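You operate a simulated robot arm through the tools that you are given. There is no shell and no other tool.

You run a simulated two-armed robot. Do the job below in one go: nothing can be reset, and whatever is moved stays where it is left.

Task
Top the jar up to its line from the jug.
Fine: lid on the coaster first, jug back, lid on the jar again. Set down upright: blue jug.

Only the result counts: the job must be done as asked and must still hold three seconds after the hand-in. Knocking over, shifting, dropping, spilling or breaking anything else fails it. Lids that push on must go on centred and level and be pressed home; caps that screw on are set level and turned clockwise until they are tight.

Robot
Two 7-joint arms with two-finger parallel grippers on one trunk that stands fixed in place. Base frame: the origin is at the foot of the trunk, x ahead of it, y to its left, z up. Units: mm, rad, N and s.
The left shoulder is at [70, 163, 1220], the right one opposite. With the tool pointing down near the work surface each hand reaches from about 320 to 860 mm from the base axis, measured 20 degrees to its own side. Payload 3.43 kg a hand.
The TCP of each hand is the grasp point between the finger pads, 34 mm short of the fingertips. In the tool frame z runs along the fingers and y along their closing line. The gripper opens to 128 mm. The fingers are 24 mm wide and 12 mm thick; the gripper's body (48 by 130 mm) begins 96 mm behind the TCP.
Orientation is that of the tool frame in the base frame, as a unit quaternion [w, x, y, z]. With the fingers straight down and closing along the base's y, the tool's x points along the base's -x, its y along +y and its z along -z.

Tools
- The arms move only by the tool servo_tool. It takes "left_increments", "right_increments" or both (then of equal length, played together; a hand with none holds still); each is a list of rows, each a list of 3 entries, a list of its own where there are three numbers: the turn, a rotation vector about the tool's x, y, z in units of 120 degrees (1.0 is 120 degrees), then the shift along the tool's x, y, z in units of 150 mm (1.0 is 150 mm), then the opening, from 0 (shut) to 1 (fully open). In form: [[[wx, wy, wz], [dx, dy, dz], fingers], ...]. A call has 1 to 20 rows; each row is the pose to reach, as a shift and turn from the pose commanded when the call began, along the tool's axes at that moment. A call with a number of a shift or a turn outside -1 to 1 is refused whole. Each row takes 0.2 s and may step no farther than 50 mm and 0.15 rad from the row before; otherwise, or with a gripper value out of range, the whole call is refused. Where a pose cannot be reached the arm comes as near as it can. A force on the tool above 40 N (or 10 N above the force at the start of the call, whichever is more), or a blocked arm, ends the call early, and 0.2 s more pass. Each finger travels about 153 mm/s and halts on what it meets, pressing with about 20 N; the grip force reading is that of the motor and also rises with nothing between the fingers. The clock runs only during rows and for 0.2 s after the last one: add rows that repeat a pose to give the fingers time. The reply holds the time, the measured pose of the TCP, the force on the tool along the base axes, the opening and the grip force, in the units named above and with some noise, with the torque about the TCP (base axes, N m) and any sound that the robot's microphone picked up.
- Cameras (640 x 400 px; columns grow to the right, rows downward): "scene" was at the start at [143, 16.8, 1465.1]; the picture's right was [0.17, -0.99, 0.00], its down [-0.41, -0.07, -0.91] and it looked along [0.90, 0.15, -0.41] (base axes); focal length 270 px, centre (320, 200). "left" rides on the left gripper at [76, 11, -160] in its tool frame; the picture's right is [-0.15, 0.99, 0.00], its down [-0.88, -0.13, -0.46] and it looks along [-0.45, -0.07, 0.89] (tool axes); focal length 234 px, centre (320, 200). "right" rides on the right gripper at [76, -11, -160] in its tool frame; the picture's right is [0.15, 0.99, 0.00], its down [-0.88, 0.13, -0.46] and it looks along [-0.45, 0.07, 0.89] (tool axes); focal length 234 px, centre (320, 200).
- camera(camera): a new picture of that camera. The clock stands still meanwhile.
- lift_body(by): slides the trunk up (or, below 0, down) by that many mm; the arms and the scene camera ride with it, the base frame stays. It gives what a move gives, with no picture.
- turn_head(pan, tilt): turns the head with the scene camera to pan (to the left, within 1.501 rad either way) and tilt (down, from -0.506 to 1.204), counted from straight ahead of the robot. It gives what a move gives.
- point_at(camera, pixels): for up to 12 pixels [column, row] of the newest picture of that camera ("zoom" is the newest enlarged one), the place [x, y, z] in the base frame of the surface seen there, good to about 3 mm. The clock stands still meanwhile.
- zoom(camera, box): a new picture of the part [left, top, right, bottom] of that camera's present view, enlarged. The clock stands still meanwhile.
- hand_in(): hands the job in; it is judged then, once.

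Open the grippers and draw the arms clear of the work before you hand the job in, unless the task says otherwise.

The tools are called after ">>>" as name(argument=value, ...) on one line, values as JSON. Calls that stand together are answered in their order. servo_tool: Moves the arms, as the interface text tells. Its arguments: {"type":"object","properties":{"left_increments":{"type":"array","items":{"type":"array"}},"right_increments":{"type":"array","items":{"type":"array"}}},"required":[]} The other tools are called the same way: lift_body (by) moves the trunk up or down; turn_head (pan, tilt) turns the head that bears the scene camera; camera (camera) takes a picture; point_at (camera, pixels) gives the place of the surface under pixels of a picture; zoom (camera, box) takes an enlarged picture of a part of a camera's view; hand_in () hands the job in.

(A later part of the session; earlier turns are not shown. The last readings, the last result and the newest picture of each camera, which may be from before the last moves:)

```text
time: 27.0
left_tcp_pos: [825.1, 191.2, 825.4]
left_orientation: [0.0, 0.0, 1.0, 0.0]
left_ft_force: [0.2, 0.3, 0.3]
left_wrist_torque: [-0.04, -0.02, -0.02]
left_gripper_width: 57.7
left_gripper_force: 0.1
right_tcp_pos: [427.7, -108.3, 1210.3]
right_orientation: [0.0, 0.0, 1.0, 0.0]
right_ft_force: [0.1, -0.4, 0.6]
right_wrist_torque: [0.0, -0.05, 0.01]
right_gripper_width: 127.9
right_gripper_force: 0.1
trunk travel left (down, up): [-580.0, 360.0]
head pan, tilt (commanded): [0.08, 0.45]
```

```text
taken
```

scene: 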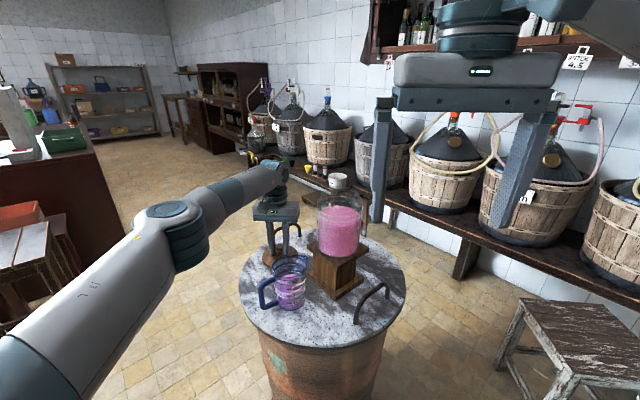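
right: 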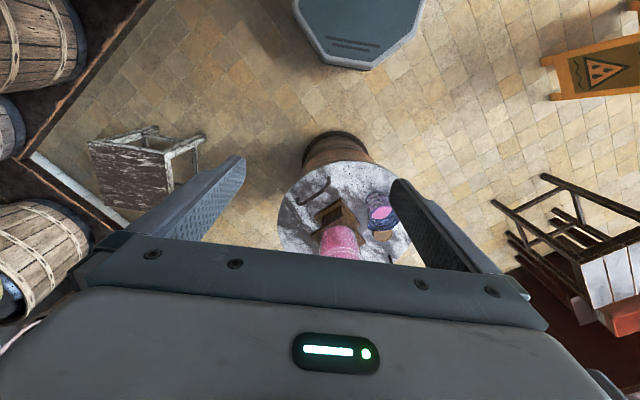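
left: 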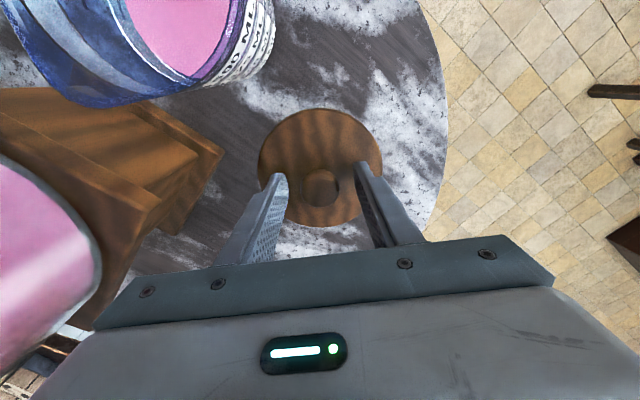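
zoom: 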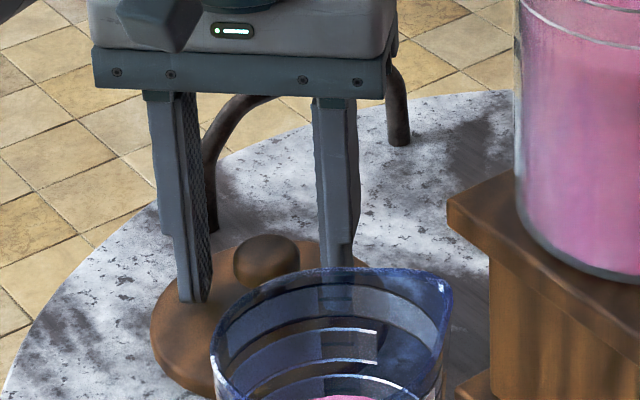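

Lid rests on the coaster and the fingers are clear of the knob. I raise the hand straight up 150 mm.

>>> servo_tool(left_increments=[[[0, 0, 0], [0, 0, -0.15], 0.45], [[0, 0, 0], [0, 0, -0.4], 0.45], [[0, 0, 0], [0, 0, -0.7], 0.45], [[0, 0, 0], [0, 0, -1.0], 0.45], [[0, 0, 0], [0, 0, -1.0], 0.45]])

>>> camera(camera="left")

>>> zoom(camera="scene", box=[240, 190, 400, 310])

```text
time: 28.2
left_tcp_pos: [825.7, 192.0, 975.5]
left_orientation: [-0.001, -0.001, 1.0, 0.0]
left_ft_force: [0.8, 0.5, -0.1]
left_wrist_torque: [0.03, 0.04, -0.01]
left_gripper_width: 57.5
left_gripper_force: 0.1
right_tcp_pos: [429.8, -106.3, 1210.7]
right_orientation: [-0.001, 0.001, 1.0, 0.0]
right_ft_force: [0.2, -0.2, -0.4]
right_wrist_torque: [-0.05, 0.0, 0.01]
right_gripper_width: 128.1
right_gripper_force: 0.1
trunk travel left (down, up): [-580.0, 360.0]
head pan, tilt (commanded): [0.08, 0.45]
```

```text
taken
```

left: 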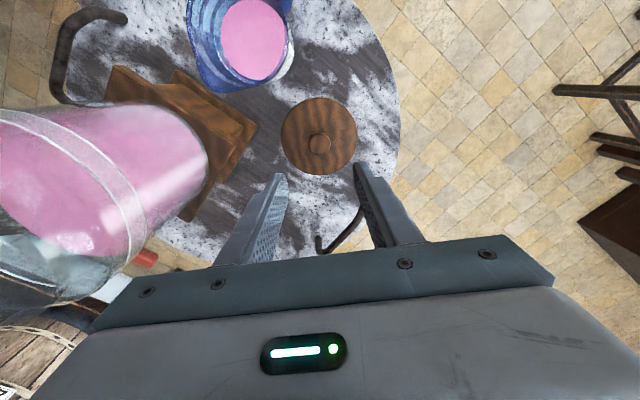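

```text
3.33 times, centred on (320, 250) of scene
```

zoom: 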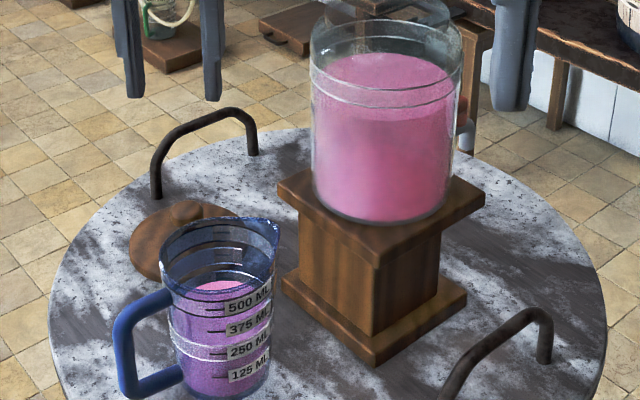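

Lid is on the coaster and the hand is clear. I zoom in on the jug to get its exact geometry before the grasp.

>>> zoom(camera="scene", box=[246, 250, 342, 310])

>>> point_at(camera="zoom", pixels=[[155, 130], [370, 95], [180, 300], [345, 300], [255, 365], [255, 180], [60, 215], [70, 345], [120, 185], [120, 345], [255, 270], [375, 108]])

```text
6.67 times, centred on (294, 280) of scene
```

zoom: 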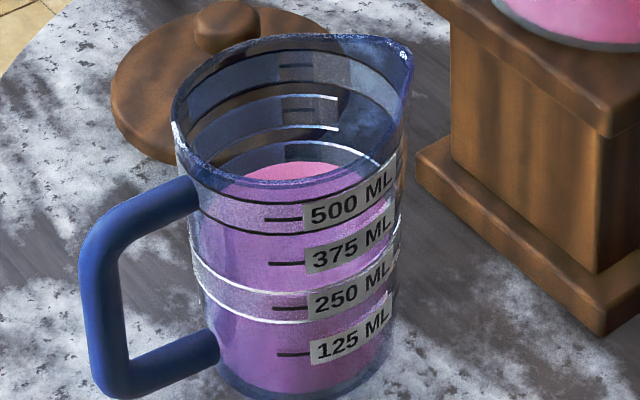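

```text
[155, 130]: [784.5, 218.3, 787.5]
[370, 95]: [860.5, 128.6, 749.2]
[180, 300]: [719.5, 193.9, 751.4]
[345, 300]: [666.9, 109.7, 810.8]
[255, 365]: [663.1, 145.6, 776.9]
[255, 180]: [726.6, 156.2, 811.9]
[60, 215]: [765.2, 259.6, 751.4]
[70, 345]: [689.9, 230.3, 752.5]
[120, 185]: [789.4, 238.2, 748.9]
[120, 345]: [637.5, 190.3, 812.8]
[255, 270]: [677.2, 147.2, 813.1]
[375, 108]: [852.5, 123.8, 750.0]
```

Now with exact pixels: rim left (173,130), spout tip (408,55), rim front (250,192), handle outer (95,280), handle attachments (190,192) and (212,348), white rings.

>>> point_at(camera="zoom", pixels=[[174, 128], [407, 56], [250, 195], [285, 38], [100, 225], [92, 290], [112, 380], [185, 195], [212, 348], [284, 219], [292, 308], [292, 354]])

>>> point_at(camera="zoom", pixels=[[394, 260], [390, 300], [270, 392], [205, 300], [197, 250], [270, 230], [270, 285], [270, 322], [340, 45], [215, 165], [160, 205], [160, 365]])

```text
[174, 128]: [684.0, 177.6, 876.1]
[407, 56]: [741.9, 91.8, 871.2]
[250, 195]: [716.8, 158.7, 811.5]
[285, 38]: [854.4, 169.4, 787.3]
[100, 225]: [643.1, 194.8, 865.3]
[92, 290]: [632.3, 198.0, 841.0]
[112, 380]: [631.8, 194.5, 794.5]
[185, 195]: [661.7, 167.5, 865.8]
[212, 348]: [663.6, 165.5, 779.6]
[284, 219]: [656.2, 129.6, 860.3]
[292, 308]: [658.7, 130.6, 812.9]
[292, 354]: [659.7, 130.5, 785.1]
```

```text
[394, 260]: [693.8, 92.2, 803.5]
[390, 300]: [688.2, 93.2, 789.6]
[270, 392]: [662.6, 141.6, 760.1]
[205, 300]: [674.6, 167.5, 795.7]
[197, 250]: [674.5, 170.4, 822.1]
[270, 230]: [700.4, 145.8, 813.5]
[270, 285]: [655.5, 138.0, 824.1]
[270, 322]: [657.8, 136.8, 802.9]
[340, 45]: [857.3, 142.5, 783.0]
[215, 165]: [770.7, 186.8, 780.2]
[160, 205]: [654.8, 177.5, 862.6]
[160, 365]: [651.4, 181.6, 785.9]
```

Jug: axis at (700, 135), body radius ≈43, handle pointing at 137°, spout at −45°, liquid at z≈812, rim ≈875. I'll straddle the body from the handle side. First I retreat the hand to about (600, 300, 1000).

>>> servo_tool(left_increments=[[[0, 0, 0], [0.25, 0.12, -0.06], 0.6], [[0, 0, 0], [0.5, 0.24, -0.12], 0.8], [[0, 0, 0], [0.753, 0.36, -0.17], 1.0]])

>>> servo_tool(left_increments=[[[0, 0, 0], [0.25, 0.12, 0], 1.0], [[0, 0, 0], [0.5, 0.24, 0], 1.0], [[0, 0, 0], [0.753, 0.36, 0], 1.0], [[0, 0, 0], [0.753, 0.36, 0], 1.0]])

```text
time: 29.0
left_tcp_pos: [711.3, 247.3, 1002.0]
left_orientation: [0.0, -0.001, 1.0, 0.0]
left_ft_force: [-0.3, -0.2, -1.1]
left_wrist_torque: [-0.02, -0.04, 0.02]
left_gripper_width: 127.9
left_gripper_force: 0.1
right_tcp_pos: [427.7, -106.1, 1210.7]
right_orientation: [0.0, 0.0, 1.0, -0.002]
right_ft_force: [-0.5, 0.6, 0.5]
right_wrist_torque: [-0.03, 0.01, -0.04]
right_gripper_width: 128.2
right_gripper_force: 0.1
trunk travel left (down, up): [-580.0, 360.0]
head pan, tilt (commanded): [0.08, 0.45]
```

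```text
time: 30.0
left_tcp_pos: [599.3, 297.3, 1002.5]
left_orientation: [0.001, -0.001, 1.0, 0.0]
left_ft_force: [0.0, -0.6, -0.1]
left_wrist_torque: [0.01, 0.01, -0.04]
left_gripper_width: 128.0
left_gripper_force: 0.1
right_tcp_pos: [428.1, -107.9, 1210.4]
right_orientation: [0.0, 0.001, 1.0, 0.0]
right_ft_force: [-0.1, -0.1, -0.7]
right_wrist_torque: [-0.02, 0.02, 0.01]
right_gripper_width: 128.1
right_gripper_force: 0.1
trunk travel left (down, up): [-580.0, 360.0]
head pan, tilt (commanded): [0.08, 0.45]
```

Now at (599,297,1002). I yaw the hand −44.5° so the fingers' closing line is perpendicular to the jug's handle–spout line.

>>> servo_tool(left_increments=[[[0, 0, 0.062], [0, 0, 0], 1.0], [[0, 0, 0.124], [0, 0, 0], 1.0], [[0, 0, 0.186], [0, 0, 0], 1.0], [[0, 0, 0.248], [0, 0, 0], 1.0], [[0, 0, 0.31], [0, 0, 0], 1.0], [[0, 0, 0.371], [0, 0, 0], 1.0], [[0, 0, 0.371], [0, 0, 0], 1.0]])

>>> servo_tool(left_increments=[[[0, -0.065, 0], [0, 0, 0], 1.0], [[0, -0.13, 0], [0, 0, 0], 1.0], [[0, -0.195, 0], [0, 0, 0], 1.0], [[0, -0.26, 0], [0, 0, 0], 1.0], [[0, -0.325, 0], [0, 0, 0], 1.0], [[0, -0.39, 0], [0, 0, 0], 1.0], [[0, -0.39, 0], [0, 0, 0], 1.0]])

>>> camera(camera="scene")

>>> camera(camera="left")

```text
time: 31.6
left_tcp_pos: [599.4, 298.5, 1000.9]
left_orientation: [0.0, 0.38, 0.925, 0.0]
left_ft_force: [1.1, -0.8, -0.3]
left_wrist_torque: [0.01, -0.02, 0.02]
left_gripper_width: 128.0
left_gripper_force: 0.0
right_tcp_pos: [427.7, -108.0, 1211.5]
right_orientation: [0.0, 0.001, 1.0, 0.001]
right_ft_force: [0.2, 0.0, 0.2]
right_wrist_torque: [0.0, 0.02, 0.02]
right_gripper_width: 127.8
right_gripper_force: 0.0
trunk travel left (down, up): [-580.0, 360.0]
head pan, tilt (commanded): [0.08, 0.45]
```

```text
time: 33.2
left_tcp_pos: [591.7, 299.0, 998.8]
left_orientation: [0.371, 0.333, 0.855, -0.143]
left_ft_force: [-0.3, -0.1, -0.2]
left_wrist_torque: [0.03, 0.03, 0.0]
left_gripper_width: 127.8
left_gripper_force: 0.0
left hand out of reach, approached as far as the arm can: row 4, 5, 6, 7
right_tcp_pos: [429.6, -108.3, 1210.3]
right_orientation: [-0.001, 0.0, 1.0, 0.0]
right_ft_force: [0.1, 0.4, 0.3]
right_wrist_torque: [0.03, 0.04, 0.02]
right_gripper_width: 128.1
right_gripper_force: 0.1
trunk travel left (down, up): [-580.0, 360.0]
head pan, tilt (commanded): [0.08, 0.45]
```

```text
taken
```

scene: 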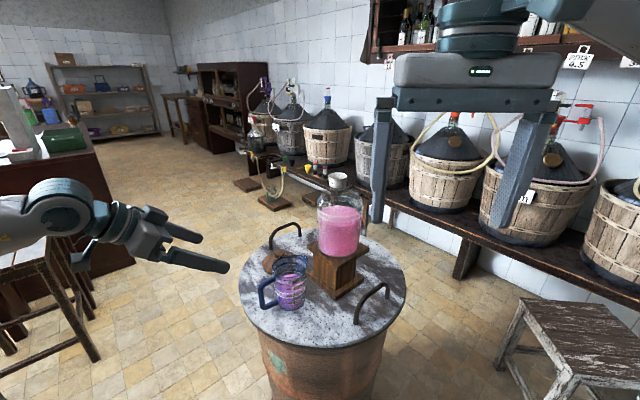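

```text
taken
```

left: 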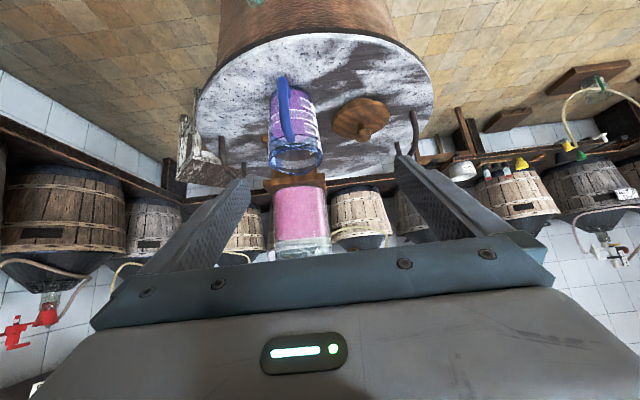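

The jug grasp orientation at 47° of pitch was flagged out of reach here (arm folded). I test whether moving forward along the fingers frees the wrist.

>>> servo_tool(left_increments=[[[0, 0, 0], [0, 0, 0.25], 1.0], [[0, 0, 0], [0, 0, 0.5], 1.0], [[0, 0, 0], [0, 0, 0.7], 1.0], [[0, 0, 0], [0, 0, 0.7], 1.0]])

```text
time: 34.2
left_tcp_pos: [645.6, 243.9, 926.4]
left_orientation: [0.368, 0.347, 0.85, -0.15]
left_ft_force: [0.1, 0.8, 0.6]
left_wrist_torque: [-0.02, 0.01, 0.02]
left_gripper_width: 128.2
left_gripper_force: 0.1
right_tcp_pos: [428.1, -107.2, 1211.4]
right_orientation: [0.0, 0.0, 1.0, 0.0]
right_ft_force: [-0.3, -0.1, -1.0]
right_wrist_torque: [0.0, -0.04, -0.02]
right_gripper_width: 127.8
right_gripper_force: 0.0
trunk travel left (down, up): [-580.0, 360.0]
head pan, tilt (commanded): [0.08, 0.45]
```

Reached (646,244,926) cleanly. I pitch further toward 20° below horizontal here.

>>> servo_tool(left_increments=[[[0, -0.065, 0], [0, 0, 0], 1.0], [[0, -0.13, 0], [0, 0, 0], 1.0], [[0, -0.193, 0], [0, 0, 0], 1.0], [[0, -0.193, 0], [0, 0, 0], 1.0]])

>>> camera(camera="left")

>>> camera(camera="scene")

```text
time: 35.2
left_tcp_pos: [644.5, 244.1, 926.9]
left_orientation: [0.531, 0.31, 0.759, -0.217]
left_ft_force: [0.0, 0.2, -0.1]
left_wrist_torque: [-0.01, -0.02, -0.01]
left_gripper_width: 128.1
left_gripper_force: 0.0
right_tcp_pos: [428.5, -107.6, 1212.4]
right_orientation: [-0.001, 0.0, 1.0, 0.0]
right_ft_force: [-0.2, 0.4, -0.1]
right_wrist_torque: [-0.02, -0.02, -0.01]
right_gripper_width: 128.1
right_gripper_force: 0.0
trunk travel left (down, up): [-580.0, 360.0]
head pan, tilt (commanded): [0.08, 0.45]
```

```text
taken
```

left: 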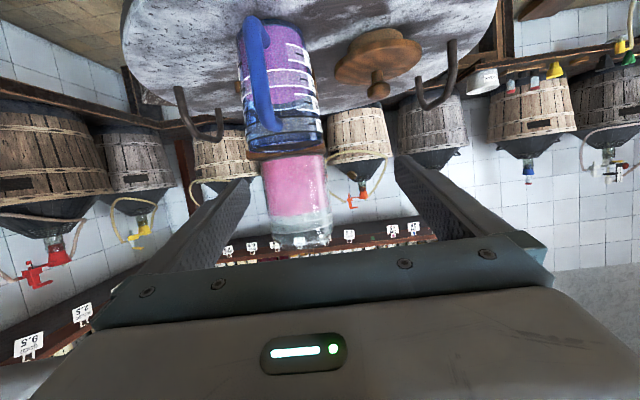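

```text
taken
```

scene: 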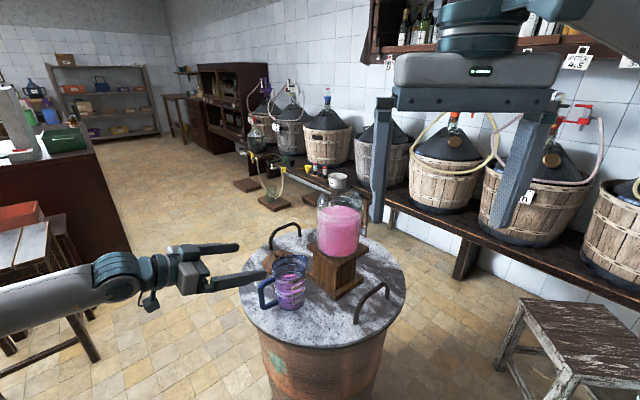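

Orientation achieved (20° below horizontal). TCP is 117 mm behind the jug axis, 39 mm off laterally and at z=927; I slide laterally by −39 mm along the closing line while still above the rim.

>>> servo_tool(left_increments=[[[0, 0, 0], [0, -0.13, 0], 1.0], [[0, 0, 0], [0, -0.259, 0], 1.0], [[0, 0, 0], [0, -0.259, 0], 1.0]])

>>> camera(camera="left")

>>> zoom(camera="scene", box=[190, 220, 350, 320])

```text
time: 36.0
left_tcp_pos: [616.8, 216.5, 927.5]
left_orientation: [0.531, 0.31, 0.758, -0.218]
left_ft_force: [0.0, -0.1, -0.3]
left_wrist_torque: [0.0, 0.0, -0.03]
left_gripper_width: 128.2
left_gripper_force: 0.0
right_tcp_pos: [428.0, -106.9, 1211.1]
right_orientation: [0.0, 0.001, 1.0, 0.0]
right_ft_force: [0.4, 0.1, 0.4]
right_wrist_torque: [0.0, 0.02, 0.0]
right_gripper_width: 128.3
right_gripper_force: 0.1
trunk travel left (down, up): [-580.0, 360.0]
head pan, tilt (commanded): [0.08, 0.45]
```

```text
taken
```

left: 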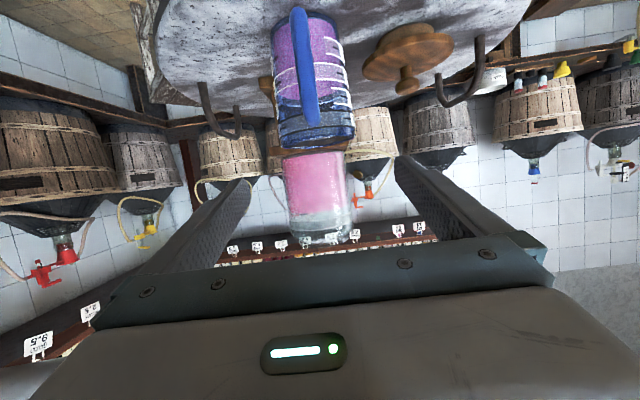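

```text
4.00 times, centred on (270, 270) of scene
```

zoom: 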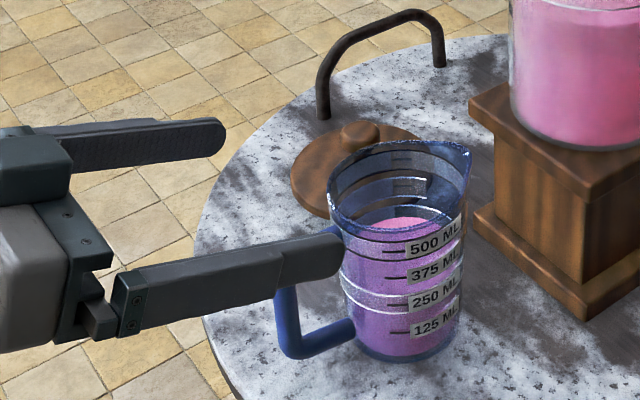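

In the hand camera the handle lies at column ~305 and the jug spans 273–355, near the centre line. I verify with measured points on jug edges and handle.

>>> point_at(camera="left", pixels=[[305, 60], [302, 30], [312, 110], [275, 60], [346, 60], [277, 100], [351, 100], [281, 140], [353, 135]])

>>> point_at(camera="scene", pixels=[[245, 310], [262, 330], [250, 265], [300, 350], [405, 300], [330, 225]])

```text
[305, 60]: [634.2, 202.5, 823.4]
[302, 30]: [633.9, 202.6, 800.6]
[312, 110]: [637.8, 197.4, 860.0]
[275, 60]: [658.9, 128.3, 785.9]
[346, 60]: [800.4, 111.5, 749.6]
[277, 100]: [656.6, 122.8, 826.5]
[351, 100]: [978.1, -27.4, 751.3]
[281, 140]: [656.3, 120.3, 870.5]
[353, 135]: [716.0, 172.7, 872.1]
```

```text
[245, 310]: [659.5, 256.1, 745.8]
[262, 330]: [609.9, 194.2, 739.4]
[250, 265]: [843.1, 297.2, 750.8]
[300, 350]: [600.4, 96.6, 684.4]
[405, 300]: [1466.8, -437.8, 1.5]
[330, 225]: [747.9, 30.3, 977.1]
```

Alignment is good (p offset ≈ 0–2 mm), handle outer face 95 mm behind the axis. I descend vertically to TCP z≈811 with the fingers straddling the handle.

>>> servo_tool(left_increments=[[[0, 0, 0], [0.18, 0, 0.066], 1.0], [[0, 0, 0], [0.36, 0, 0.132], 1.0], [[0, 0, 0], [0.545, 0, 0.198], 1.0], [[0, 0, 0], [0.727, 0, 0.265], 1.0], [[0, 0, 0], [0.727, 0, 0.265], 1.0]])

>>> camera(camera="left")

>>> zoom(camera="scene", box=[190, 220, 350, 320])

```text
time: 37.2
left_tcp_pos: [618.7, 215.8, 810.9]
left_orientation: [0.531, 0.309, 0.758, -0.217]
left_ft_force: [-0.7, -0.4, -0.1]
left_wrist_torque: [0.05, 0.01, -0.01]
left_gripper_width: 128.1
left_gripper_force: 0.0
right_tcp_pos: [427.4, -107.6, 1211.4]
right_orientation: [0.0, -0.001, 1.0, 0.001]
right_ft_force: [-0.2, 0.6, 0.0]
right_wrist_torque: [0.01, -0.02, 0.02]
right_gripper_width: 128.0
right_gripper_force: 0.1
trunk travel left (down, up): [-580.0, 360.0]
head pan, tilt (commanded): [0.08, 0.45]
```

```text
taken
```

left: 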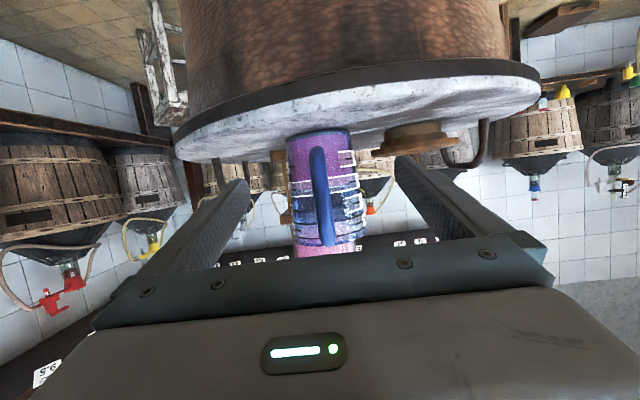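

```text
4.00 times, centred on (270, 270) of scene
```

zoom: 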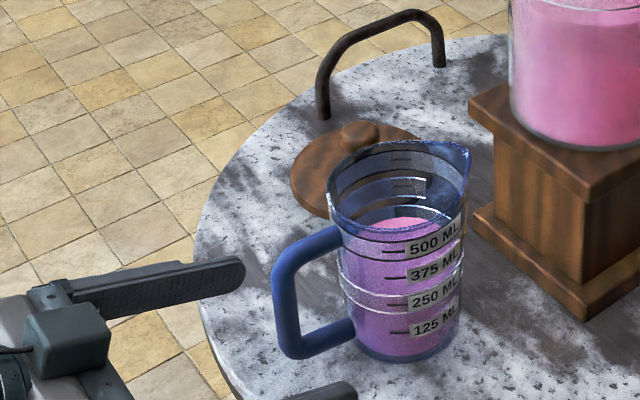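

Fingers straddle the handle at the right height. I narrow slightly to ~113 mm (to stay clear of the lid) and advance 98 mm horizontally along the jug's axis line.

>>> servo_tool(left_increments=[[[0, 0, 0], [0, 0, 0], 0.88], [[0, 0, 0], [-0.045, 0, 0.123], 0.88], [[0, 0, 0], [-0.09, 0, 0.246], 0.88], [[0, 0, 0], [-0.134, 0, 0.37], 0.88], [[0, 0, 0], [-0.179, 0, 0.493], 0.88], [[0, 0, 0], [-0.179, 0, 0.493], 0.88]])

>>> camera(camera="left")

>>> zoom(camera="scene", box=[190, 220, 350, 320])

```text
time: 38.6
left_tcp_pos: [673.3, 162.5, 810.9]
left_orientation: [0.531, 0.31, 0.758, -0.218]
left_ft_force: [-0.2, -0.1, 0.2]
left_wrist_torque: [0.02, -0.02, 0.01]
left_gripper_width: 112.8
left_gripper_force: 0.0
right_tcp_pos: [426.9, -107.6, 1211.2]
right_orientation: [0.0, 0.001, 1.0, 0.0]
right_ft_force: [-0.2, 0.9, 0.3]
right_wrist_torque: [-0.02, 0.0, 0.01]
right_gripper_width: 128.1
right_gripper_force: 0.1
trunk travel left (down, up): [-580.0, 360.0]
head pan, tilt (commanded): [0.08, 0.45]
```

```text
taken
```

left: 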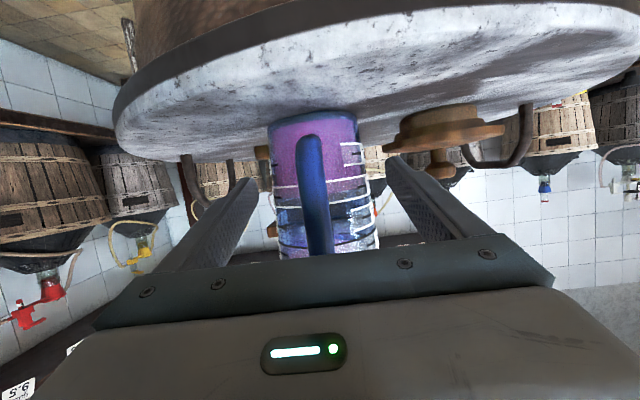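

```text
4.00 times, centred on (270, 270) of scene
```

zoom: 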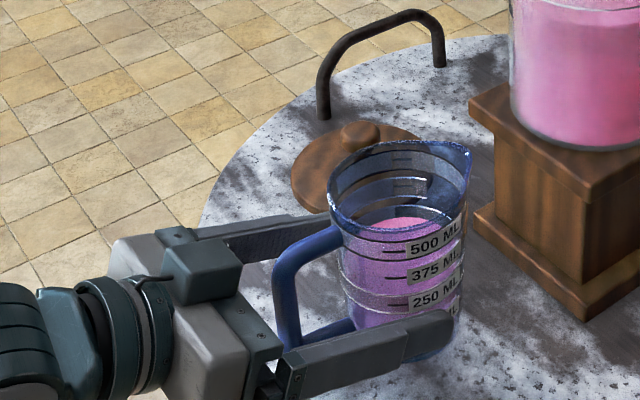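

Fingers now straddle the body; TCP is 39 mm behind the axis. I check the palm-to-handle gap with measured points before the last 20 mm.

>>> point_at(camera="zoom", pixels=[[275, 270], [280, 330], [283, 345], [240, 320], [265, 335], [225, 290], [290, 240], [300, 345], [440, 330], [320, 365]])

```text
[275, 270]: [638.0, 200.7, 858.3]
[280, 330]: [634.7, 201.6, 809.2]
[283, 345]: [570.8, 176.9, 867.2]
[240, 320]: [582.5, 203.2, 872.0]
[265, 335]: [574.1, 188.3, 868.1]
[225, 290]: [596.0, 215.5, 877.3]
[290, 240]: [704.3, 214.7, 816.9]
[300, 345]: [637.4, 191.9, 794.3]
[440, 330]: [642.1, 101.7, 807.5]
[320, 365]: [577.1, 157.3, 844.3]
```

Palm edge is ~38 mm behind the handle, so there is room. I advance the last 25 mm.

>>> servo_tool(left_increments=[[[0, 0, 0], [-0.019, -0.004, 0.052], 0.88], [[0, 0, 0], [-0.038, -0.006, 0.105], 0.88], [[0, 0, 0], [-0.057, -0.006, 0.157], 0.88], [[0, 0, 0], [-0.057, -0.006, 0.157], 0.88]])

>>> zoom(camera="scene", box=[210, 230, 338, 310])

>>> zoom(camera="left", box=[200, 60, 460, 280])

```text
time: 39.6
left_tcp_pos: [691.7, 144.0, 811.1]
left_orientation: [0.53, 0.311, 0.758, -0.218]
left_ft_force: [-0.4, 0.1, 0.4]
left_wrist_torque: [0.0, -0.02, 0.02]
left_gripper_width: 112.4
left_gripper_force: 0.0
right_tcp_pos: [427.6, -108.3, 1211.3]
right_orientation: [0.0, -0.001, 1.0, 0.0]
right_ft_force: [0.4, 0.3, -0.2]
right_wrist_torque: [-0.01, 0.0, -0.03]
right_gripper_width: 127.9
right_gripper_force: 0.0
trunk travel left (down, up): [-580.0, 360.0]
head pan, tilt (commanded): [0.08, 0.45]
```

```text
5.00 times, centred on (274, 270) of scene
```

zoom: 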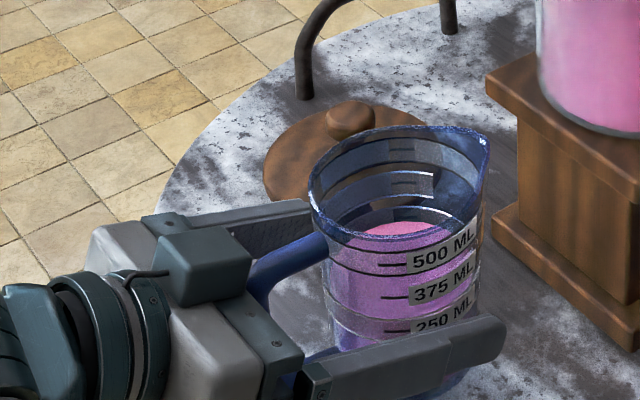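

```text
1.82 times, centred on (330, 170) of left
```

zoom: 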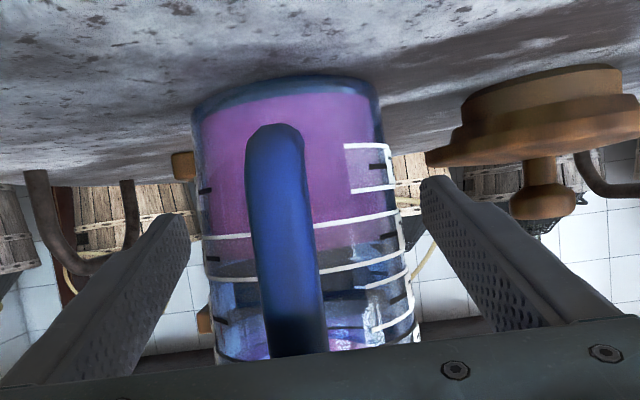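

Centred between the fingers (jug mid ≈300 vs finger mid ≈305 in zoom). I close gently onto the jug body.

>>> servo_tool(left_increments=[[[0, 0, 0], [0, 0, 0], 0.8], [[0, 0, 0], [0, 0, 0], 0.75], [[0, 0, 0], [0, 0, 0], 0.71], [[0, 0, 0], [0, 0, 0], 0.68], [[0, 0, 0], [0, 0, 0], 0.65], [[0, 0, 0], [0, 0, 0], 0.6], [[0, 0, 0], [0, 0, 0], 0.5], [[0, 0, 0], [0, 0, 0], 0.5]])

>>> zoom(camera="left", box=[200, 60, 460, 280])

```text
time: 41.4
left_tcp_pos: [690.7, 142.7, 810.6]
left_orientation: [0.53, 0.31, 0.759, -0.217]
left_ft_force: [-0.2, 0.1, 1.0]
left_wrist_torque: [0.1, -0.13, 0.0]
left_gripper_width: 82.5
left_gripper_force: 19.6
right_tcp_pos: [428.0, -107.5, 1211.8]
right_orientation: [0.001, -0.001, 1.0, 0.0]
right_ft_force: [0.4, -0.6, 0.2]
right_wrist_torque: [0.03, 0.01, 0.0]
right_gripper_width: 127.8
right_gripper_force: 0.0
trunk travel left (down, up): [-580.0, 360.0]
head pan, tilt (commanded): [0.08, 0.45]
```

```text
1.82 times, centred on (330, 170) of left
```

zoom: 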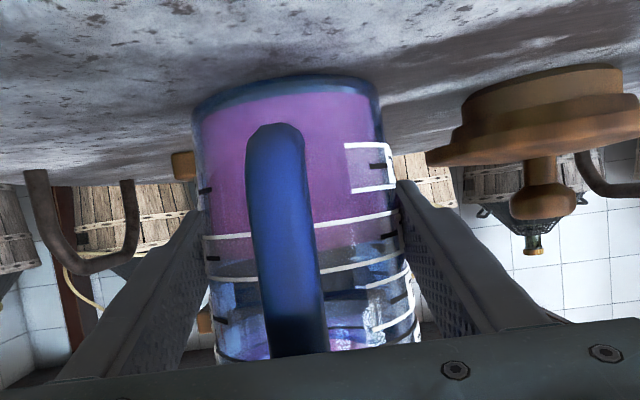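

Gripped at 82.5 mm with ~20 N. I lift 20 mm straight up and check the weight and slip.

>>> servo_tool(left_increments=[[[0, 0, 0], [-0.03, 0, -0.0114], 0.4], [[0, 0, 0], [-0.06, 0, -0.0228], 0.4], [[0, 0, 0], [-0.095, 0, -0.034], 0.4], [[0, 0, 0], [-0.125, 0, -0.0456], 0.4], [[0, 0, 0], [-0.125, 0, -0.0456], 0.4]])

>>> zoom(camera="left", box=[200, 60, 460, 280])

>>> zoom(camera="scene", box=[210, 200, 370, 310])

```text
time: 42.6
left_tcp_pos: [689.9, 142.4, 830.5]
left_orientation: [0.53, 0.31, 0.759, -0.218]
left_ft_force: [-0.7, 0.0, -6.2]
left_wrist_torque: [-0.05, 0.01, 0.04]
left_gripper_width: 82.4
left_gripper_force: 20.0
right_tcp_pos: [429.2, -107.6, 1211.0]
right_orientation: [-0.001, 0.001, 1.0, 0.0]
right_ft_force: [1.0, -0.2, -0.9]
right_wrist_torque: [0.04, 0.0, 0.01]
right_gripper_width: 128.0
right_gripper_force: 0.1
trunk travel left (down, up): [-580.0, 360.0]
head pan, tilt (commanded): [0.08, 0.45]
```

```text
1.82 times, centred on (330, 170) of left
```

zoom: 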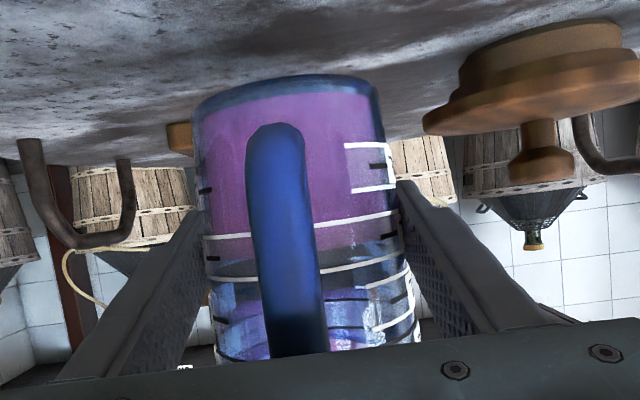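

```text
3.64 times, centred on (290, 255) of scene
```

zoom: 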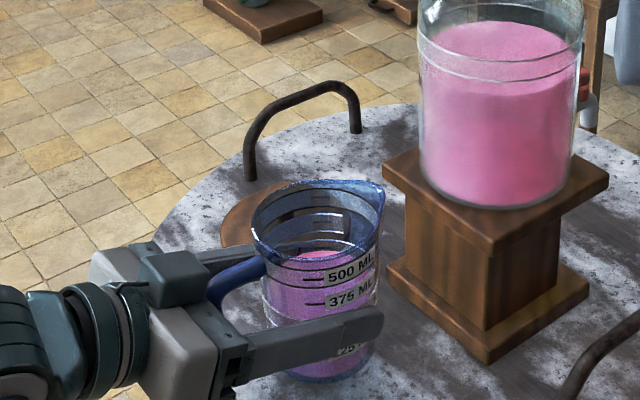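

The jug hangs securely at 6.2 N with no slip. I raise the trunk by 280 mm, which carries the jug straight up beside the jar (≈40 mm clearance from the spout to jar and pedestal).

>>> lift_body(by=100)

>>> lift_body(by=180)

>>> turn_head(pan=0.05, tilt=0.7)

>>> camera(camera="scene")

>>> camera(camera="left")

```text
time: 43.9
left_tcp_pos: [692.1, 142.3, 929.8]
left_orientation: [0.531, 0.31, 0.759, -0.217]
left_ft_force: [-0.1, 0.2, -6.0]
left_wrist_torque: [-0.01, 0.0, 0.03]
left_gripper_width: 82.4
left_gripper_force: 20.5
right_tcp_pos: [428.4, -106.3, 1310.9]
right_orientation: [-0.001, 0.0, 1.0, 0.0]
right_ft_force: [-0.3, 0.1, -0.1]
right_wrist_torque: [-0.01, 0.0, 0.01]
right_gripper_width: 128.0
right_gripper_force: 0.0
trunk travel left (down, up): [-680.0, 260.0]
head pan, tilt (commanded): [0.08, 0.45]
```

```text
time: 45.9
left_tcp_pos: [690.9, 143.8, 1110.2]
left_orientation: [0.53, 0.31, 0.759, -0.217]
left_ft_force: [0.4, 0.7, -5.6]
left_wrist_torque: [-0.03, 0.01, 0.01]
left_gripper_width: 82.4
left_gripper_force: 19.5
right_tcp_pos: [428.8, -107.1, 1490.8]
right_orientation: [0.0, 0.0, 1.0, 0.001]
right_ft_force: [-0.1, 0.3, 0.7]
right_wrist_torque: [-0.03, -0.01, -0.03]
right_gripper_width: 128.1
right_gripper_force: 0.1
trunk travel left (down, up): [-860.0, 80.0]
head pan, tilt (commanded): [0.08, 0.45]
```

```text
time: 46.7
left_tcp_pos: [692.0, 142.4, 1110.2]
left_orientation: [0.53, 0.31, 0.759, -0.218]
left_ft_force: [-0.1, -0.8, -5.6]
left_wrist_torque: [-0.02, -0.01, 0.04]
left_gripper_width: 82.6
left_gripper_force: 19.4
right_tcp_pos: [429.3, -107.5, 1491.6]
right_orientation: [-0.001, -0.001, 1.0, 0.0]
right_ft_force: [0.4, 0.4, -0.1]
right_wrist_torque: [-0.01, 0.0, -0.01]
right_gripper_width: 127.9
right_gripper_force: 0.0
trunk travel left (down, up): [-860.0, 80.0]
head pan, tilt (commanded): [0.051, 0.7]
```

```text
taken
```

scene: 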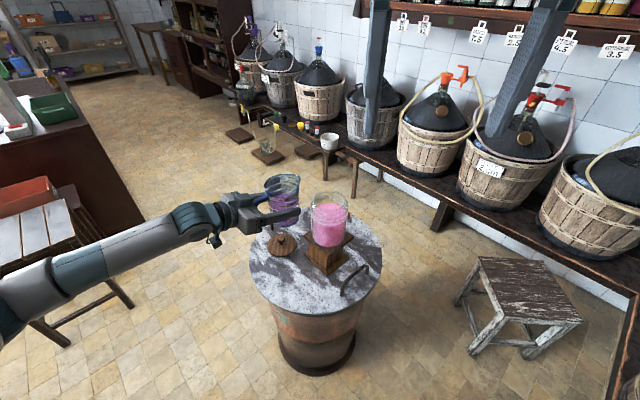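

```text
taken
```

left: 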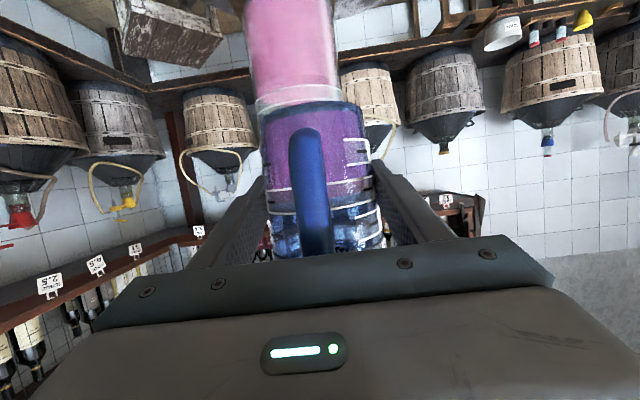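

The jug is up beside the jar. I zoom in on the jar mouth to measure the rim.

>>> zoom(camera="scene", box=[255, 165, 383, 245])

```text
5.00 times, centred on (319, 205) of scene
```

zoom: 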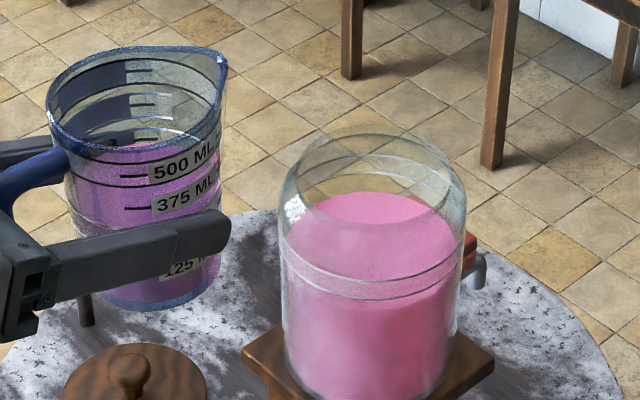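

I measure jar rim and liquid points in this zoom.

>>> point_at(camera="zoom", pixels=[[375, 126], [302, 165], [450, 165], [330, 138], [420, 138], [375, 200], [330, 195], [420, 197], [370, 240], [340, 230], [400, 225], [222, 62]])

>>> zoom(camera="scene", box=[300, 180, 364, 220])

```text
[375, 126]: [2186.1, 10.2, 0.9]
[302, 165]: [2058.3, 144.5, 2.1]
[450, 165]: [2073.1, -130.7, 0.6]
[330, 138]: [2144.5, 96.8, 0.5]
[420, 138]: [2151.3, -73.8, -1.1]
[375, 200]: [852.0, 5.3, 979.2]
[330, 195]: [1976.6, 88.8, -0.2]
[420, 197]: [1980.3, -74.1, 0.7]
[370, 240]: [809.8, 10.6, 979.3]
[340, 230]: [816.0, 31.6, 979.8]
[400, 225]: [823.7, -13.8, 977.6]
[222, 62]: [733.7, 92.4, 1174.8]
```

```text
10.00 times, centred on (332, 200) of scene
```

zoom: 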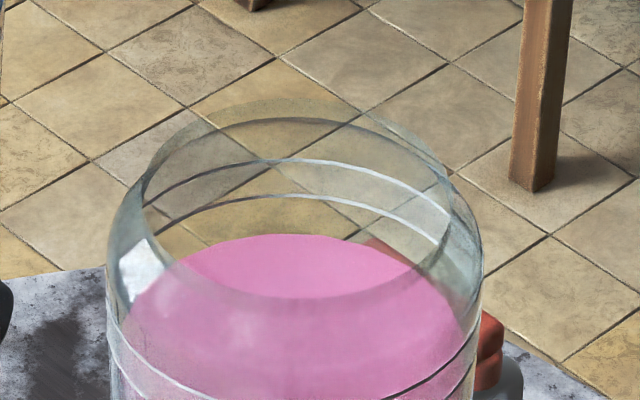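

Spout tip is at about (734–742, 92, 1175), jar mouth radius ≈50 mm centred at (797, 7), rim ≈1045. I tilt the jug 30° in place first (no flow expected below ~45°).

>>> servo_tool(left_increments=[[[0, 0.04, 0], [0, 0, 0], 0.4], [[0, 0.08, 0], [0, 0, 0], 0.4], [[0, 0.12, 0], [0, 0, 0], 0.4], [[0, 0.16, 0], [0, 0, 0], 0.4], [[0, 0.2, 0], [0, 0, 0], 0.4], [[0, 0.23, 0], [0, 0, 0], 0.4], [[0, 0.25, 0], [0, 0, 0], 0.4], [[0, 0.25, 0], [0, 0, 0], 0.4]])

>>> zoom(camera="scene", box=[239, 155, 383, 245])

```text
time: 48.5
left_tcp_pos: [692.2, 143.0, 1111.2]
left_orientation: [0.316, 0.356, 0.87, -0.129]
left_ft_force: [-0.3, 0.0, -5.2]
left_wrist_torque: [-0.03, 0.01, -0.01]
left_gripper_width: 82.6
left_gripper_force: 19.4
right_tcp_pos: [428.7, -107.5, 1491.2]
right_orientation: [0.0, 0.001, 1.0, 0.0]
right_ft_force: [-0.3, -0.8, -0.3]
right_wrist_torque: [-0.02, -0.02, 0.0]
right_gripper_width: 128.1
right_gripper_force: 0.0
trunk travel left (down, up): [-860.0, 80.0]
head pan, tilt (commanded): [0.051, 0.7]
```

```text
4.44 times, centred on (311, 200) of scene
```

zoom: 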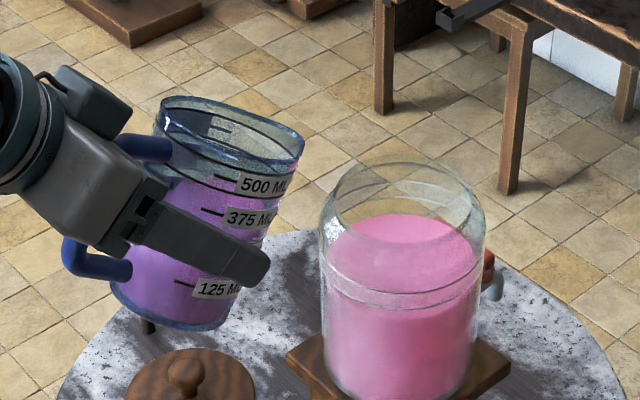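

The jug tilted with the hand without slipping; spout tip at zoom (303,138). I measure it and the liquid line in the jug.

>>> point_at(camera="zoom", pixels=[[301, 138], [300, 143], [290, 155], [255, 165], [165, 105], [215, 328], [120, 290]])

```text
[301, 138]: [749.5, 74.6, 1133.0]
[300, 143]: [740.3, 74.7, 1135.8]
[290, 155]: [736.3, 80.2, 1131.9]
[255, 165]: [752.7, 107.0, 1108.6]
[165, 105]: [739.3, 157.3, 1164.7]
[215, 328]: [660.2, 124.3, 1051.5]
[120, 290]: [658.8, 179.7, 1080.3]
```

Spout tip ≈ (753, 75, 1132), as predicted. I slide the tilted jug 62 mm so the tip stands over the near half of the jar mouth, still ~85 mm above the rim.

>>> servo_tool(left_increments=[[[0, 0, 0], [-0.03, -0.014, 0.025], 0.4], [[0, 0, 0], [-0.09, -0.042, 0.075], 0.4], [[0, 0, 0], [-0.15, -0.07, 0.125], 0.4], [[0, 0, 0], [-0.21, -0.098, 0.175], 0.4], [[0, 0, 0], [-0.265, -0.126, 0.224], 0.4], [[0, 0, 0], [-0.296, -0.14, 0.249], 0.4], [[0, 0, 0], [-0.296, -0.14, 0.249], 0.4]])

>>> zoom(camera="scene", box=[239, 155, 383, 245])

```text
time: 50.1
left_tcp_pos: [718.8, 87.8, 1110.7]
left_orientation: [0.316, 0.355, 0.87, -0.13]
left_ft_force: [-0.2, -0.6, -5.6]
left_wrist_torque: [-0.02, 0.0, -0.02]
left_gripper_width: 82.5
left_gripper_force: 20.1
right_tcp_pos: [429.4, -107.2, 1490.7]
right_orientation: [0.0, 0.001, 1.0, 0.0]
right_ft_force: [-0.7, -0.2, 0.3]
right_wrist_torque: [-0.03, -0.01, -0.04]
right_gripper_width: 128.3
right_gripper_force: 0.1
trunk travel left (down, up): [-860.0, 80.0]
head pan, tilt (commanded): [0.051, 0.7]
```

```text
4.44 times, centred on (311, 200) of scene
```

zoom: 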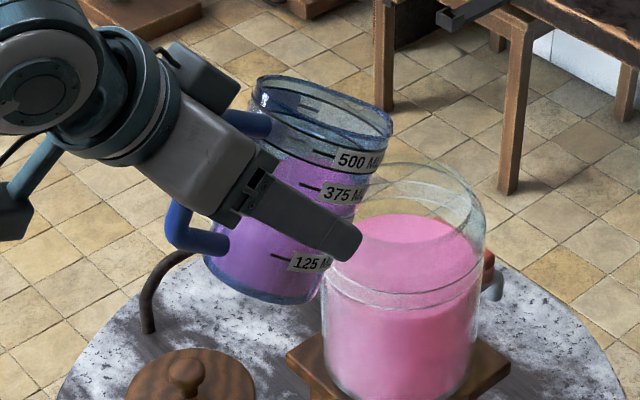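

Spout tip is over the near half of the mouth (zoom (392,125)). I tilt on to 42° while lowering the tip to ~35 mm above the rim, then check for flow.

>>> servo_tool(left_increments=[[[0, 0.02, 0], [0.026, 0, 0.028], 0.4], [[0, 0.04, 0], [0.052, 0, 0.055], 0.4], [[0, 0.06, 0], [0.078, 0, 0.083], 0.4], [[0, 0.08, 0], [0.103, 0, 0.11], 0.4], [[0, 0.1, 0], [0.129, 0, 0.138], 0.4], [[0, 0.1, 0], [0.129, 0, 0.138], 0.4]])

>>> zoom(camera="scene", box=[255, 155, 383, 235])

```text
time: 51.5
left_tcp_pos: [716.4, 89.5, 1082.3]
left_orientation: [0.223, 0.368, 0.898, -0.092]
left_ft_force: [0.4, 0.2, -5.4]
left_wrist_torque: [-0.03, 0.03, 0.01]
left_gripper_width: 82.2
left_gripper_force: 20.2
right_tcp_pos: [429.5, -107.3, 1490.4]
right_orientation: [0.0, 0.001, 1.0, -0.001]
right_ft_force: [-0.4, -0.9, 0.0]
right_wrist_torque: [-0.01, -0.01, -0.02]
right_gripper_width: 128.0
right_gripper_force: 0.1
trunk travel left (down, up): [-860.0, 80.0]
head pan, tilt (commanded): [0.051, 0.7]
```

```text
5.00 times, centred on (319, 195) of scene
```

zoom: 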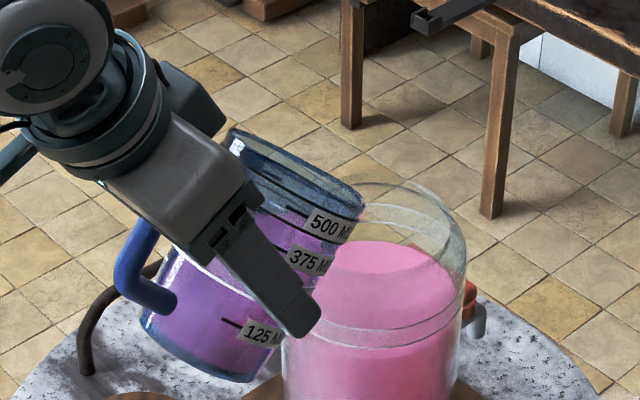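

No stream yet at 42°. I measure spout tip, jug liquid and jar level.

>>> point_at(camera="zoom", pixels=[[363, 205], [361, 200], [357, 212], [340, 235], [330, 205], [390, 260], [420, 280], [380, 290], [430, 290]])

```text
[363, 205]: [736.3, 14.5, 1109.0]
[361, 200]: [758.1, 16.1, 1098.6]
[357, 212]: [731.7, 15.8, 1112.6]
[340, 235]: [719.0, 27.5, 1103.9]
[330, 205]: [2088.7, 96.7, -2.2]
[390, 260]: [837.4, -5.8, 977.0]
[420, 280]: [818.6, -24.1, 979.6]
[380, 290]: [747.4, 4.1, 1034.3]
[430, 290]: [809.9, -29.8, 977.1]
```

Geometry agrees with the plan: tip ≈ (784, 22, 1080), above the mouth. I tilt to 46° keeping the tip in place and check.

>>> servo_tool(left_increments=[[[0, 0.0167, 0], [-0.0115, 0, -0.0188], 0.4], [[0, 0.0333, 0], [-0.023, 0, -0.0376], 0.4], [[0, 0.0333, 0], [-0.023, 0, -0.0376], 0.4]])

>>> zoom(camera="scene", box=[255, 155, 383, 235])

```text
time: 52.3
left_tcp_pos: [717.5, 89.3, 1087.9]
left_orientation: [0.191, 0.37, 0.906, -0.079]
left_ft_force: [0.2, 0.1, -6.0]
left_wrist_torque: [-0.08, 0.0, -0.03]
left_gripper_width: 82.3
left_gripper_force: 20.2
right_tcp_pos: [428.5, -108.1, 1491.6]
right_orientation: [0.0, 0.0, 1.0, 0.001]
right_ft_force: [0.7, -0.3, 0.9]
right_wrist_torque: [-0.03, 0.03, 0.02]
right_gripper_width: 128.0
right_gripper_force: 0.1
trunk travel left (down, up): [-860.0, 80.0]
head pan, tilt (commanded): [0.051, 0.7]
```

```text
5.00 times, centred on (319, 195) of scene
```

zoom: 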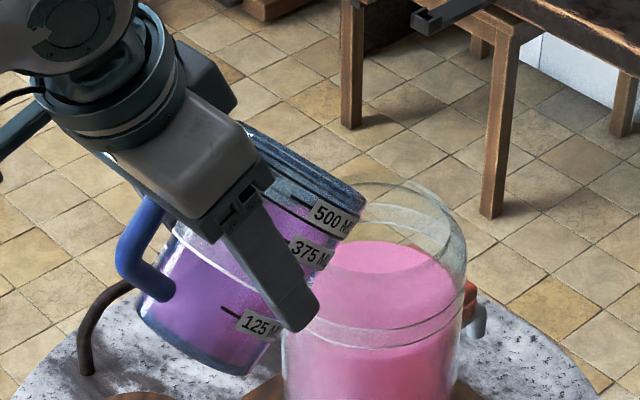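

No flow at 46°. I go on to 50°.

>>> servo_tool(left_increments=[[[0, 0.0167, 0], [-0.0117, 0, -0.0189], 0.4], [[0, 0.0333, 0], [-0.0234, 0, -0.0378], 0.4], [[0, 0.0333, 0], [-0.0234, 0, -0.0378], 0.4]])

>>> zoom(camera="scene", box=[255, 155, 383, 235])

```text
time: 53.1
left_tcp_pos: [717.7, 87.8, 1095.6]
left_orientation: [0.161, 0.373, 0.911, -0.065]
left_ft_force: [-0.3, -0.3, -5.1]
left_wrist_torque: [0.0, 0.01, -0.01]
left_gripper_width: 82.4
left_gripper_force: 19.9
right_tcp_pos: [428.7, -107.3, 1491.5]
right_orientation: [0.0, -0.001, 1.0, 0.0]
right_ft_force: [-0.2, 0.6, 0.4]
right_wrist_torque: [0.01, -0.03, 0.01]
right_gripper_width: 128.0
right_gripper_force: 0.0
trunk travel left (down, up): [-860.0, 80.0]
head pan, tilt (commanded): [0.051, 0.7]
```

```text
5.00 times, centred on (319, 195) of scene
```

zoom: 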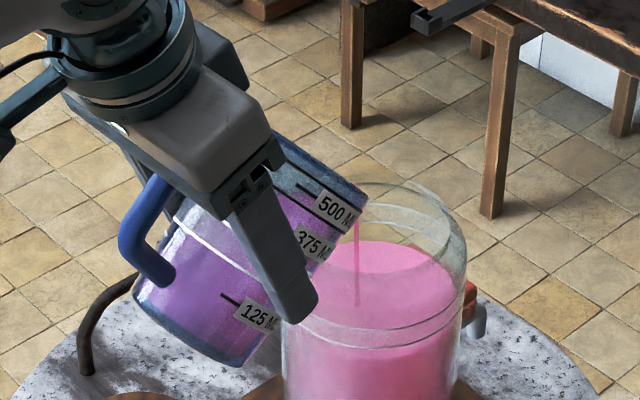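

A thin stream started, falling from (357,222) straight into the jar at (357,300). I hold here for ~1 s and measure the level.

>>> servo_tool(left_increments=[[[0, 0, 0], [0, 0, 0], 0.4], [[0, 0, 0], [0, 0, 0], 0.4], [[0, 0, 0], [0, 0, 0], 0.4], [[0, 0, 0], [0, 0, 0], 0.4]])

>>> zoom(camera="scene", box=[255, 155, 383, 235])

>>> point_at(camera="zoom", pixels=[[400, 255], [420, 270], [430, 280], [400, 280], [410, 260], [357, 250], [357, 232]])

```text
time: 54.1
left_tcp_pos: [718.0, 88.3, 1095.2]
left_orientation: [0.159, 0.373, 0.912, -0.066]
left_ft_force: [-0.3, -0.2, -5.8]
left_wrist_torque: [-0.01, 0.0, 0.0]
left_gripper_width: 82.2
left_gripper_force: 20.1
right_tcp_pos: [427.5, -107.8, 1492.0]
right_orientation: [-0.001, 0.0, 1.0, 0.0]
right_ft_force: [0.6, 0.4, 0.1]
right_wrist_torque: [-0.01, -0.03, 0.0]
right_gripper_width: 127.9
right_gripper_force: 0.1
trunk travel left (down, up): [-860.0, 80.0]
head pan, tilt (commanded): [0.051, 0.7]
```

```text
5.00 times, centred on (319, 195) of scene
```

zoom: 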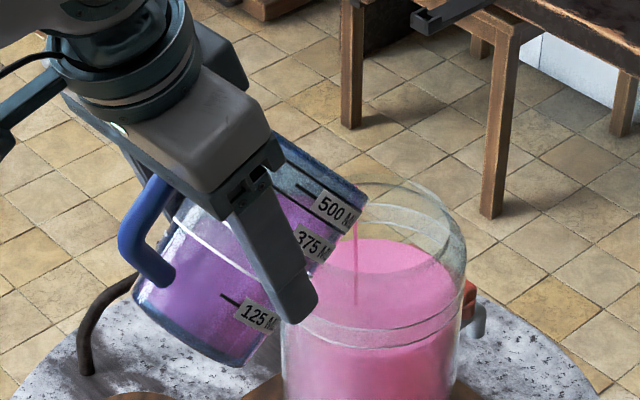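

```text
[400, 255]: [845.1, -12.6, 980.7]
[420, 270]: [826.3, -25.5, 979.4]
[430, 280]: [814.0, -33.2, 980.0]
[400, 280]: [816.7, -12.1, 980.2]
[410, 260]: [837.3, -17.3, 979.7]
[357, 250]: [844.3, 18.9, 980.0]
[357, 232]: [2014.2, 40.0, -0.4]
```

Level rose to ≈980.0 (from 978.5) in about a second. I tilt to 54° and hold for a second.

>>> servo_tool(left_increments=[[[0, 0.0167, 0], [-0.0115, 0, -0.0189], 0.4], [[0, 0.0333, 0], [-0.0229, 0, -0.0378], 0.4], [[0, 0.0333, 0], [-0.0229, 0, -0.0378], 0.4], [[0, 0.0333, 0], [-0.0229, 0, -0.0378], 0.4], [[0, 0.0333, 0], [-0.0229, 0, -0.0378], 0.4]])

>>> zoom(camera="scene", box=[255, 155, 383, 235])

>>> point_at(camera="zoom", pixels=[[400, 255], [420, 270], [430, 280], [400, 280], [410, 260], [380, 255], [415, 285], [395, 270]])

```text
time: 55.3
left_tcp_pos: [719.2, 86.8, 1100.8]
left_orientation: [0.128, 0.376, 0.916, -0.053]
left_ft_force: [0.4, -0.2, -5.2]
left_wrist_torque: [-0.01, 0.02, -0.01]
left_gripper_width: 82.2
left_gripper_force: 19.7
right_tcp_pos: [427.1, -108.7, 1490.8]
right_orientation: [-0.001, 0.0, 1.0, 0.0]
right_ft_force: [0.9, 0.7, 0.0]
right_wrist_torque: [-0.03, -0.05, 0.0]
right_gripper_width: 128.2
right_gripper_force: 0.1
trunk travel left (down, up): [-860.0, 80.0]
head pan, tilt (commanded): [0.051, 0.7]
```

```text
5.00 times, centred on (319, 195) of scene
```

zoom: 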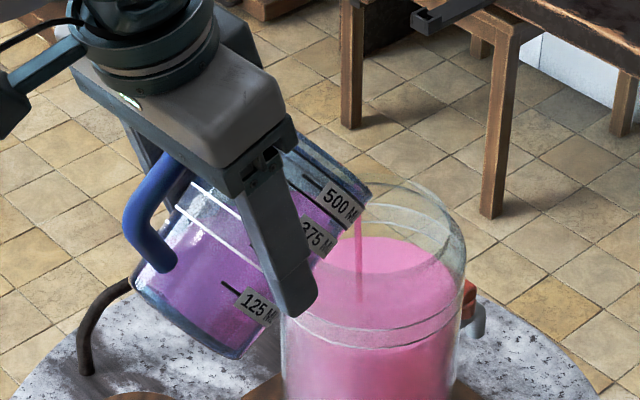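

```text
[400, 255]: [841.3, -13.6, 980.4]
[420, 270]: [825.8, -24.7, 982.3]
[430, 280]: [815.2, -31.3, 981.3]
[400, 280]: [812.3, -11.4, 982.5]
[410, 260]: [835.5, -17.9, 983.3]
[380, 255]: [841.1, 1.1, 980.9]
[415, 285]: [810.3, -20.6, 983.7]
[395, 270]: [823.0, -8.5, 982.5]
```

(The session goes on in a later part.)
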